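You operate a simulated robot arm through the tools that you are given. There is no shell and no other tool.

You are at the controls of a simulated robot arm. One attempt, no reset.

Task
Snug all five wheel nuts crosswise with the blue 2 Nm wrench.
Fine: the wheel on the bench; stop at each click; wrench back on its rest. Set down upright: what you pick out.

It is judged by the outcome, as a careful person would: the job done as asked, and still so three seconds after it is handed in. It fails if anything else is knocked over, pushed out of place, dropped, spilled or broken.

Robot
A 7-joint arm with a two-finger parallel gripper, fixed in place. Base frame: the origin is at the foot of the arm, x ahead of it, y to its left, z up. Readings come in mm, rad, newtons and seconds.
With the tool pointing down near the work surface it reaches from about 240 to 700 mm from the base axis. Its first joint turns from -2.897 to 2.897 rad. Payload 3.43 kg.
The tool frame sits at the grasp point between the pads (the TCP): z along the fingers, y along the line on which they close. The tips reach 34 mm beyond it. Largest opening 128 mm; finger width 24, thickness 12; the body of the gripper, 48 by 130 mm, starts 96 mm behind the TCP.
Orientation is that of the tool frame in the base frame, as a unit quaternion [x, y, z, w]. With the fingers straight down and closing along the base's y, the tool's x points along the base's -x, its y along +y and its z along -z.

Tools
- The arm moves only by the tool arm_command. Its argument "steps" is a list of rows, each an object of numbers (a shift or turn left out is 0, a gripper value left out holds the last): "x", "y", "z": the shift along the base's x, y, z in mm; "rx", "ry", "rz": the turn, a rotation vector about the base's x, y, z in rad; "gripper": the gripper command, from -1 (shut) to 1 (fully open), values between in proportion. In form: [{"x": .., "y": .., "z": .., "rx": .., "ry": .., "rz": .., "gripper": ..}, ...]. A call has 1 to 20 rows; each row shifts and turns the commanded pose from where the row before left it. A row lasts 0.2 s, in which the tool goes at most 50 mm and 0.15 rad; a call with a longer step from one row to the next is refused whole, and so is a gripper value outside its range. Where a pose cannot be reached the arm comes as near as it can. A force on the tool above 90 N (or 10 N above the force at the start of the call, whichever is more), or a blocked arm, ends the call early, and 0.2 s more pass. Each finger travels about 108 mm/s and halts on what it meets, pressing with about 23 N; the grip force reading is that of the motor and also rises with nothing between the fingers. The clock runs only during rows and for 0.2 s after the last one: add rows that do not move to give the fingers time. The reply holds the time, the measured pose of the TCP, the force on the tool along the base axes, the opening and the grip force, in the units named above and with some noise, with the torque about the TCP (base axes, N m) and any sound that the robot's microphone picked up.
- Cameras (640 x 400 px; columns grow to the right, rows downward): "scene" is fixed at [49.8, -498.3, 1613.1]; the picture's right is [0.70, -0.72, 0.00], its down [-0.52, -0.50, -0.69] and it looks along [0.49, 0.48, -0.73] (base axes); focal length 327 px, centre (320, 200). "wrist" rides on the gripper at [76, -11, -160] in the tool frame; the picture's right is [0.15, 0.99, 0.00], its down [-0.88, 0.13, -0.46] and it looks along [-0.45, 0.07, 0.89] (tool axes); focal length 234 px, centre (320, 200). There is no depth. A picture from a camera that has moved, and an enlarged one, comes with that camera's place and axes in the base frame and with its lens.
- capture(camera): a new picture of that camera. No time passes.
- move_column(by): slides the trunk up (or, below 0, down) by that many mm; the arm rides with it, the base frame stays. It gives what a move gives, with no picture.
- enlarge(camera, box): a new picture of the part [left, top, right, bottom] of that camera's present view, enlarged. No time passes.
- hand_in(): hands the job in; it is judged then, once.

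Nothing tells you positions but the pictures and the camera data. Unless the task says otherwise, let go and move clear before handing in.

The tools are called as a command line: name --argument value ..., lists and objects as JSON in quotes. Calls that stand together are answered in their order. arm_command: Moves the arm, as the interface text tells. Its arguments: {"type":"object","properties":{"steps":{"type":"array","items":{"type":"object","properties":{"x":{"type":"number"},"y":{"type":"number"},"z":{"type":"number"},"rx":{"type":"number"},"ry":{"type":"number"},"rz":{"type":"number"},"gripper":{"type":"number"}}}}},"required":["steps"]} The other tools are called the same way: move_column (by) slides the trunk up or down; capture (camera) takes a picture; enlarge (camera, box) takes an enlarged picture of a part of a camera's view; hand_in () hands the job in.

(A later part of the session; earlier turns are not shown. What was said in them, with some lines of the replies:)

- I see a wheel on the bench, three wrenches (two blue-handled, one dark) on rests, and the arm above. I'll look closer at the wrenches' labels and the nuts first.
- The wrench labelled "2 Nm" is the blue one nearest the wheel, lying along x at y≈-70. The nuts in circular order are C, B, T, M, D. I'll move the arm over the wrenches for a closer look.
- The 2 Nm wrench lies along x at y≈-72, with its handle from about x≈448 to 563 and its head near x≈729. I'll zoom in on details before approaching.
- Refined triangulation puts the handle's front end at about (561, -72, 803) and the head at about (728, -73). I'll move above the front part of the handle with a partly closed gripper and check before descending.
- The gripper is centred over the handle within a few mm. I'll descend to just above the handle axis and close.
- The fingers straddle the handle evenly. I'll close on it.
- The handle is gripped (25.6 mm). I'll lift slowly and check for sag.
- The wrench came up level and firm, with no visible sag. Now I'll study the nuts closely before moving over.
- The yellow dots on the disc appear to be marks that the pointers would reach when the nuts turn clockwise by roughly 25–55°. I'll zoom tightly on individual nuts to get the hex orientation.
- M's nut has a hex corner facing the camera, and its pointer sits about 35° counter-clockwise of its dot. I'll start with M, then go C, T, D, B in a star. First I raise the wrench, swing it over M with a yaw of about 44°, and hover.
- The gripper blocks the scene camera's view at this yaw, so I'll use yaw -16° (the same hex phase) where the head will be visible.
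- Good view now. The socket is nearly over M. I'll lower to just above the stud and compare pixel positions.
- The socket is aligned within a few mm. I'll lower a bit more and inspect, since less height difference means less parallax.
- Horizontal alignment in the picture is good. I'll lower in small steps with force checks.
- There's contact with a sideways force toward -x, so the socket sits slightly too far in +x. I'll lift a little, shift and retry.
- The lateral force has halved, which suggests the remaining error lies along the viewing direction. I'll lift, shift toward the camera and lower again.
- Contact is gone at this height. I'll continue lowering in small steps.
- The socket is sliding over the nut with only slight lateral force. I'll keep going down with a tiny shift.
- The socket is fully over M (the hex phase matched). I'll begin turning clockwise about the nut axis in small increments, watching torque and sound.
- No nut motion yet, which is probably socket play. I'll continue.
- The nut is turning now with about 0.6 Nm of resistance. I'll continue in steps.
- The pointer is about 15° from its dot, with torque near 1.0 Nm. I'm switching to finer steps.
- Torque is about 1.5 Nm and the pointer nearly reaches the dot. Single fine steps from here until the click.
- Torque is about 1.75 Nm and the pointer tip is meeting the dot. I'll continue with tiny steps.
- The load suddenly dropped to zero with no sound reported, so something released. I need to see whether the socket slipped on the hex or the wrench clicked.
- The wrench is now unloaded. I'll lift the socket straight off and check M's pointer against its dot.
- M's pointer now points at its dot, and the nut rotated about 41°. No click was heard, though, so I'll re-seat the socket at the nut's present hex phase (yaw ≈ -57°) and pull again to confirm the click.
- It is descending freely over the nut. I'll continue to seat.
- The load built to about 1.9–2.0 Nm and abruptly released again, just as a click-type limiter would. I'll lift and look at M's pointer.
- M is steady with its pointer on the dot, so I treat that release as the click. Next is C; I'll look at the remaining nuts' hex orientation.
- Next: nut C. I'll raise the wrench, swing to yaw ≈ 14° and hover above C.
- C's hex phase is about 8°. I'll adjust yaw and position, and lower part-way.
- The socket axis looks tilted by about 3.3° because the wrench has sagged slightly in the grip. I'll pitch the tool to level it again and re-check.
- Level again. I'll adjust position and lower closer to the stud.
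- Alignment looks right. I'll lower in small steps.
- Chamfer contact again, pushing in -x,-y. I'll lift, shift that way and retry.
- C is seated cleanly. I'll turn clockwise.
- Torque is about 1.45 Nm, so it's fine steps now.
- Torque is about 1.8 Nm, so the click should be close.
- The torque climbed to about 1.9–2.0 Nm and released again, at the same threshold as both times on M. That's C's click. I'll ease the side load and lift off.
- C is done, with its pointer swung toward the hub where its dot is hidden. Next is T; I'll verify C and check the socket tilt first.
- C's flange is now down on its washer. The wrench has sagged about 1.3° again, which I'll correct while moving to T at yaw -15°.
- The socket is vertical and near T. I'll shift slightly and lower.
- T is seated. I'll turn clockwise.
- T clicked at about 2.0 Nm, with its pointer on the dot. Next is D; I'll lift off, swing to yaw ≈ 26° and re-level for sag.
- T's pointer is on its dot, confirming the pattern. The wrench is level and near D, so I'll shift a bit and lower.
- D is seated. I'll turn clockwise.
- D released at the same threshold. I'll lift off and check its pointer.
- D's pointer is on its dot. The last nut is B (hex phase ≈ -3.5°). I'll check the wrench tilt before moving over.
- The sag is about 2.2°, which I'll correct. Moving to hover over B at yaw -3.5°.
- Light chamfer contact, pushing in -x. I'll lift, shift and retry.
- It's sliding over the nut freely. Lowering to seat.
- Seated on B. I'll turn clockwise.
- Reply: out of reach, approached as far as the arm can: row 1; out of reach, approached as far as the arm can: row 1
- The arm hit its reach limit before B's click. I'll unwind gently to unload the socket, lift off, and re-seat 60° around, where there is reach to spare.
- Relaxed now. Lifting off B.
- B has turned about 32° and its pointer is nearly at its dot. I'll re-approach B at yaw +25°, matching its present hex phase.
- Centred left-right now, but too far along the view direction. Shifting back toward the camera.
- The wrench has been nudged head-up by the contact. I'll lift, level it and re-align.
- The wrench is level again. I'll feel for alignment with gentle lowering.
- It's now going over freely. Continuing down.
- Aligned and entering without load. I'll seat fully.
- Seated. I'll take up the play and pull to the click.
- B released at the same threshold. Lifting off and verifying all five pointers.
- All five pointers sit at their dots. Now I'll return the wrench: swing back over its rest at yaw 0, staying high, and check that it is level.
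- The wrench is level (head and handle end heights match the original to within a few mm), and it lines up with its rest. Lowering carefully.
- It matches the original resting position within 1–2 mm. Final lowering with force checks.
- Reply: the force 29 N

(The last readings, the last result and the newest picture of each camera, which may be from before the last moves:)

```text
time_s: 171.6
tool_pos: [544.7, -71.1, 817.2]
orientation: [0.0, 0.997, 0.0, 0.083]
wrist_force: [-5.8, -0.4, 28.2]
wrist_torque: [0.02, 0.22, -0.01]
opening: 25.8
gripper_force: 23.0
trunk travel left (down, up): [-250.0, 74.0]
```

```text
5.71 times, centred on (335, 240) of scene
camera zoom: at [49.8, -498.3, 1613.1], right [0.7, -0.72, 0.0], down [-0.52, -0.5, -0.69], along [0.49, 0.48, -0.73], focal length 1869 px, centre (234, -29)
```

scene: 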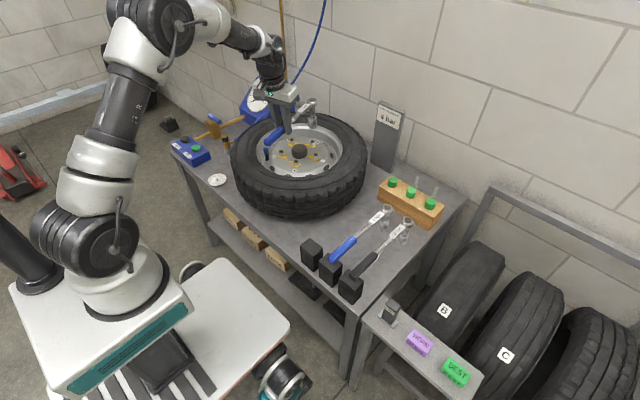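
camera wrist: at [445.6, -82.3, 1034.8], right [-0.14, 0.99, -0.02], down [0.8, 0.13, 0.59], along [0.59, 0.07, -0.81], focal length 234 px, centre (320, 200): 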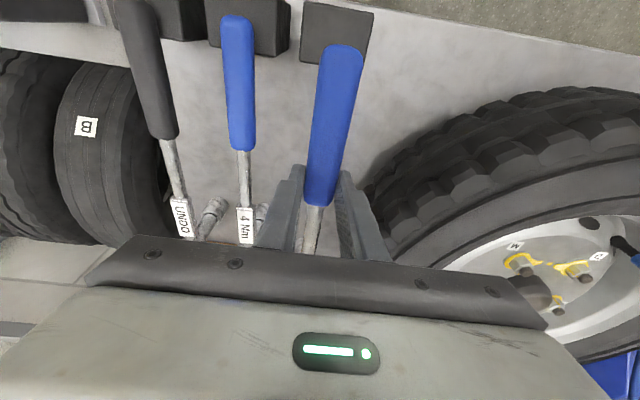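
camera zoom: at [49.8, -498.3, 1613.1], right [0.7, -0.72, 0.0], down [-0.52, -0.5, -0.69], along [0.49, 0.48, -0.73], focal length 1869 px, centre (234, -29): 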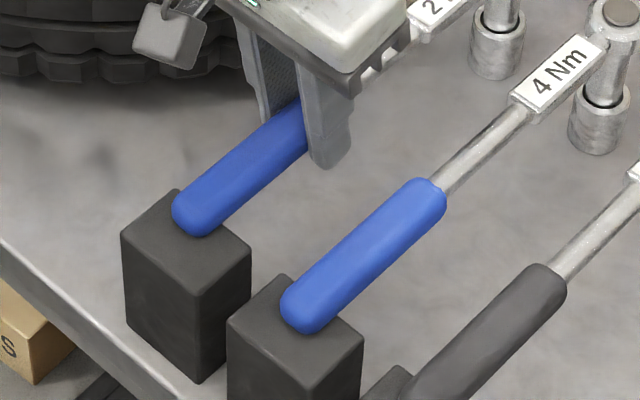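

Both the socket and the handle appear to be taking load (34 N). I'll zoom to see whether they're actually seated.

enlarge --camera "scene" --box '[360, 205, 385, 225]'

enlarge --camera "scene" --box '[308, 232, 340, 275]'

enlarge --camera "wrist" --box '[270, 0, 410, 100]'

```text
16.00 times, centred on (372, 215) of scene
camera zoom: at [49.8, -498.3, 1613.1], right [0.7, -0.72, 0.0], down [-0.52, -0.5, -0.69], along [0.49, 0.48, -0.73], focal length 5234 px, centre (-520, -40)
```

zoom: 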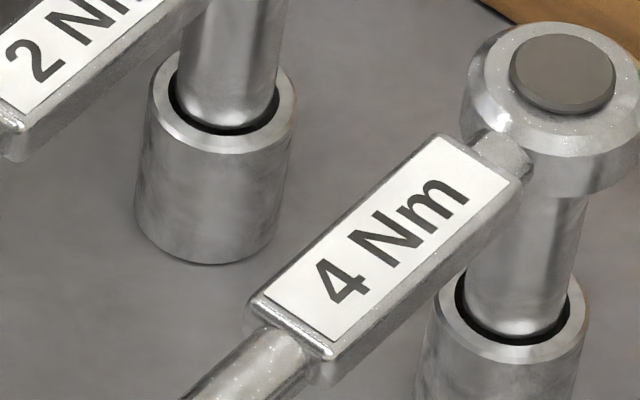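

```text
9.30 times, centred on (324, 254) of scene
camera zoom: at [49.8, -498.3, 1613.1], right [0.7, -0.72, 0.0], down [-0.52, -0.5, -0.69], along [0.49, 0.48, -0.73], focal length 3043 px, centre (283, -298)
```

zoom: 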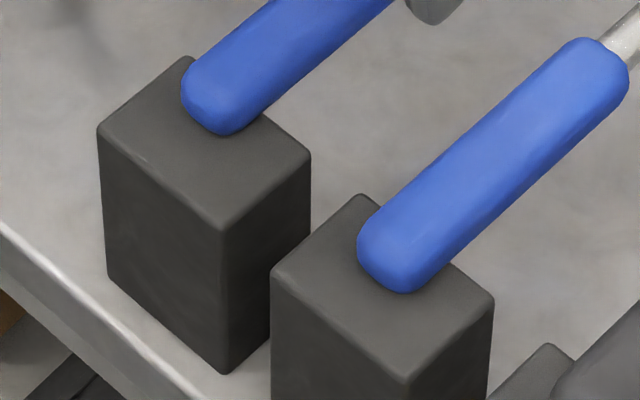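

```text
4.00 times, centred on (340, 50) of wrist
camera zoom: at [444.5, -82.3, 962.1], right [-0.14, 0.99, -0.02], down [0.79, 0.13, 0.59], along [0.59, 0.07, -0.8], focal length 937 px, centre (240, 800)
```

zoom: 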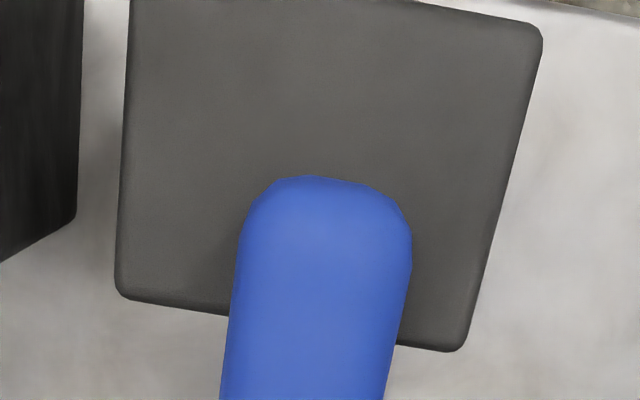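

Seated, though about 4 mm forward of the original spot. I'll lift slightly, shift back, and set down gently.

arm_command --steps '[{"z": 4}, {"x": -3.5, "y": -1.5}, {}, {"z": -3}, {}]'

enlarge --camera "scene" --box '[340, 180, 420, 245]'

enlarge --camera "scene" --box '[295, 205, 375, 275]'

```text
time_s: 172.8
tool_pos: [542.6, -73.6, 817.3]
orientation: [0.0, 0.997, 0.0, 0.079]
wrist_force: [-10.9, 0.3, 21.2]
wrist_torque: [0.02, 0.59, 0.12]
opening: 25.5
gripper_force: 23.3
trunk travel left (down, up): [-250.0, 74.0]
```

```text
6.15 times, centred on (380, 212) of scene
camera zoom: at [49.8, -498.3, 1613.1], right [0.7, -0.72, 0.0], down [-0.52, -0.5, -0.69], along [0.49, 0.48, -0.73], focal length 2013 px, centre (-49, 123)
```

zoom: 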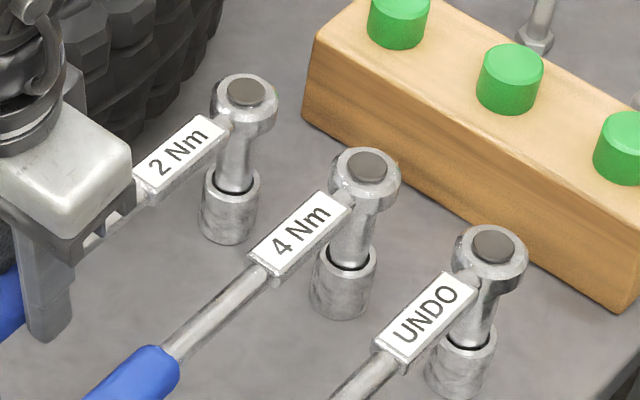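

```text
5.71 times, centred on (335, 240) of scene
camera zoom: at [49.8, -498.3, 1613.1], right [0.7, -0.72, 0.0], down [-0.52, -0.5, -0.69], along [0.49, 0.48, -0.73], focal length 1869 px, centre (234, -29)
```

zoom: 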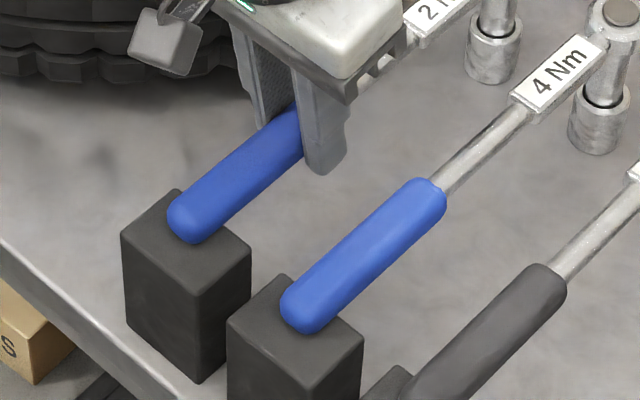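

Now within ~2 mm of the original place. I'll relieve the press force and open the gripper gradually.

arm_command --steps '[{"x": 0.8, "z": 0.8}, {}]'

arm_command --steps '[{"gripper": -0.55}, {"gripper": -0.45}, {"gripper": -0.3}, {"gripper": -0.2}, {}, {}]'

enlarge --camera "scene" --box '[295, 175, 405, 270]'

capture --camera "wrist"

```text
time_s: 173.4
tool_pos: [541.5, -73.8, 817.6]
orientation: [0.001, 0.997, 0.0, 0.08]
wrist_force: [-18.1, -1.4, 22.3]
wrist_torque: [-0.05, 0.43, 0.11]
opening: 25.6
gripper_force: 23.3
trunk travel left (down, up): [-250.0, 74.0]
```

```text
time_s: 174.8
tool_pos: [543.7, -71.9, 817.7]
orientation: [0.0, 0.997, 0.0, 0.08]
wrist_force: [1.2, -0.4, 0.9]
wrist_torque: [0.0, -0.02, 0.0]
opening: 51.4
gripper_force: 0.0
trunk travel left (down, up): [-250.0, 74.0]
```

```text
4.21 times, centred on (350, 222) of scene
camera zoom: at [49.8, -498.3, 1613.1], right [0.7, -0.72, 0.0], down [-0.52, -0.5, -0.69], along [0.49, 0.48, -0.73], focal length 1377 px, centre (194, 105)
```

zoom: 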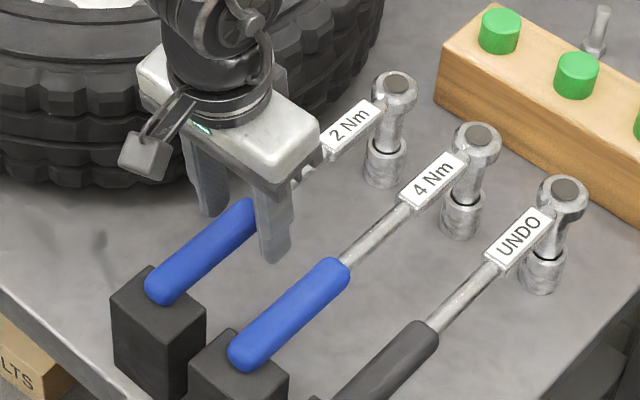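

```text
taken
camera wrist: at [442.9, -83.3, 961.5], right [-0.14, 0.99, -0.02], down [0.8, 0.13, 0.59], along [0.59, 0.07, -0.81], focal length 234 px, centre (320, 200)
```

wrist: 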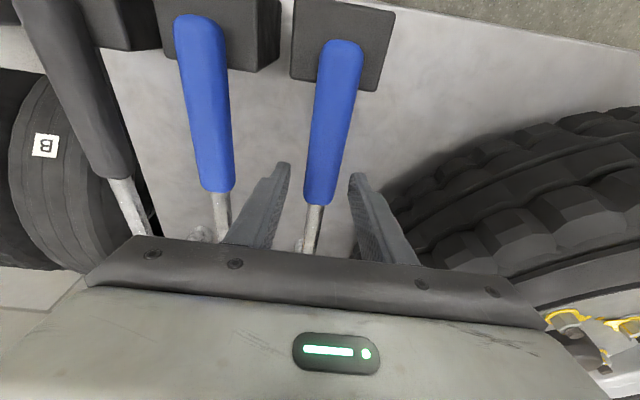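

The wrench is free and standing on its rest. I'll retreat along the finger axis, straight up.

arm_command --steps '[{"x": -2, "z": 12}, {"x": -3, "z": 20}, {"x": -4, "z": 25}, {"x": -5, "z": 30}, {"x": -5, "z": 35}, {"x": -10, "z": 40}, {"x": -20, "z": 40}, {"x": -30, "z": 20}, {}]'

enlarge --camera "scene" --box '[290, 165, 420, 275]'

capture --camera "scene"

enlarge --camera "wrist" --box '[200, 0, 420, 180]'

```text
time_s: 176.8
tool_pos: [463.5, -74.0, 1037.0]
orientation: [0.0, 0.997, -0.001, 0.08]
wrist_force: [-0.2, 0.0, 0.0]
wrist_torque: [0.02, 0.0, 0.01]
opening: 51.3
gripper_force: 0.1
trunk travel left (down, up): [-250.0, 74.0]
```

```text
3.64 times, centred on (355, 220) of scene
camera zoom: at [49.8, -498.3, 1613.1], right [0.7, -0.72, 0.0], down [-0.52, -0.5, -0.69], along [0.49, 0.48, -0.73], focal length 1190 px, centre (193, 127)
```

zoom: 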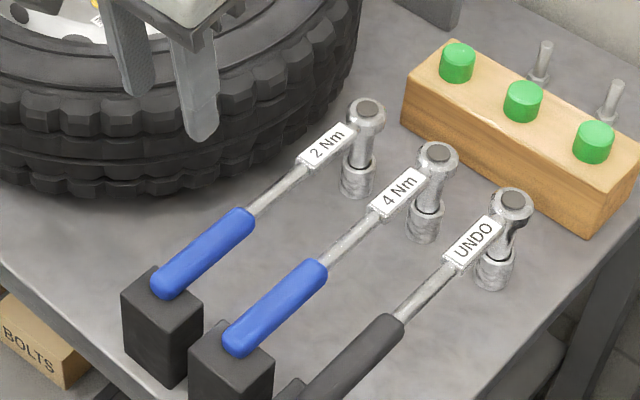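

```text
taken
```

scene: 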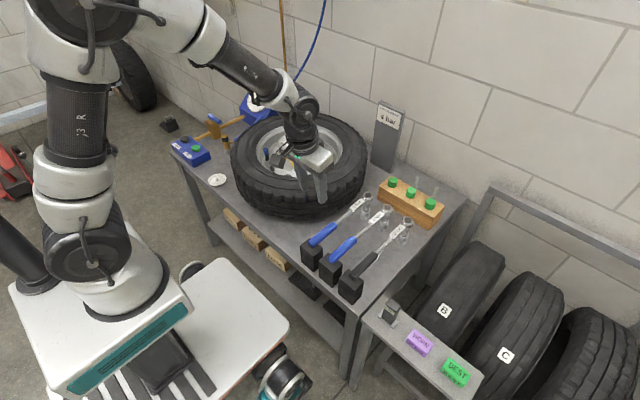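

```text
2.22 times, centred on (310, 90) of wrist
camera zoom: at [361.9, -85.5, 1182.3], right [-0.14, 0.99, -0.02], down [0.8, 0.13, 0.59], along [0.59, 0.07, -0.81], focal length 520 px, centre (342, 444)
```

zoom: 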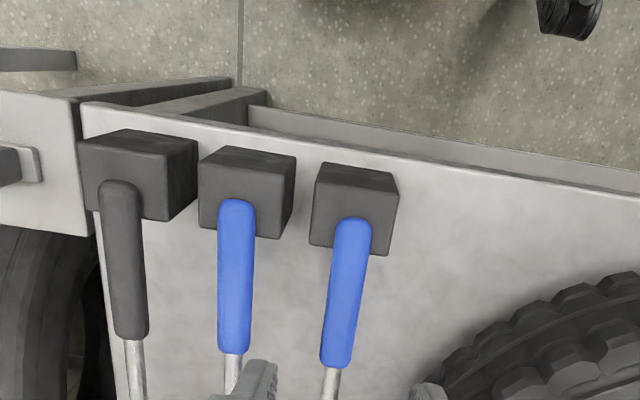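

The 2 Nm wrench is back upright on its rest. I'll take one last overhead look at C's pointer and dot (hidden from the scene camera by the hub), staying high.

arm_command --steps '[{"z": 20}, {"x": 8, "y": 42}, {"x": 8, "y": 42}, {"x": 8, "y": 42}, {"x": 8, "y": 42}, {"x": 8, "y": 42}, {"x": 8, "y": 42}, {"x": 8, "y": 42}, {"x": 8, "y": 42}, {"x": 8, "y": 42}, {}]'

capture --camera "wrist"

enlarge --camera "wrist" --box '[230, 130, 390, 240]'

```text
time_s: 179.2
tool_pos: [534.4, 305.8, 1059.3]
orientation: [-0.001, 0.997, 0.001, 0.08]
wrist_force: [-0.3, 0.0, -0.9]
wrist_torque: [-0.02, 0.01, -0.02]
opening: 51.3
gripper_force: 0.1
trunk travel left (down, up): [-250.0, 74.0]
```

```text
taken
camera wrist: at [433.7, 295.6, 1203.6], right [-0.14, 0.99, -0.02], down [0.8, 0.13, 0.59], along [0.59, 0.07, -0.81], focal length 234 px, centre (320, 200)
```

wrist: 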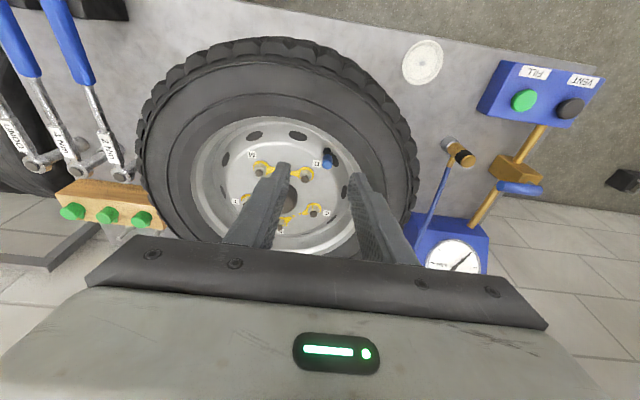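

```text
3.64 times, centred on (310, 185) of wrist
camera zoom: at [433.7, 295.6, 1203.6], right [-0.14, 0.99, -0.02], down [0.8, 0.13, 0.59], along [0.59, 0.07, -0.81], focal length 852 px, centre (356, 254)
```

zoom: 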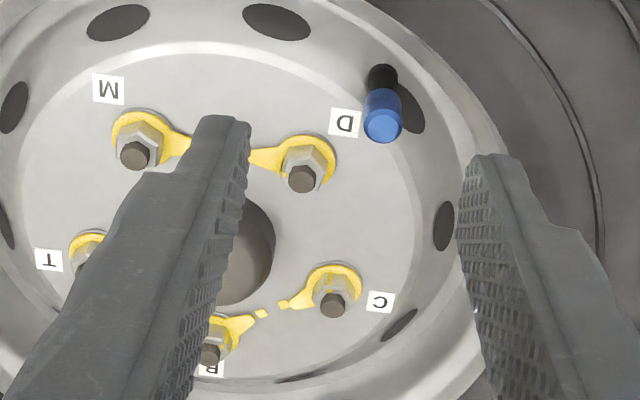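

C's pointer also meets its dot, as do the other four. The wrench is on its rest, the gripper is empty and clear, so I'm handing in.

hand_in

```text
The job is handed in.
```

I snugged all five wheel nuts with the blue 2 Nm wrench in a crosswise order (M, C, T, D, B), put the wrench back upright on its rest and handed the job in. I don't have the judged result.

- **Clicks:** the microphone never reported a click. I took the click on each nut to be the sudden drop in load, which came at about 1.8–2.0 Nm every time, and I stopped there. Afterwards every nut's yellow pointer lined up with its dot on the wheel.
- **M pulled twice:** I repeated M because I wasn't sure the first release was a click. It released at about the same torque, and the nut did not move any further.
- **B done in two pulls:** the arm reached its limit just before the first click. I lifted off, re-seated the socket 60° round and pulled again until it released.
- **Wrench:** it sits within about 2 mm of where it started. I saw nothing else on the bench moved or knocked.
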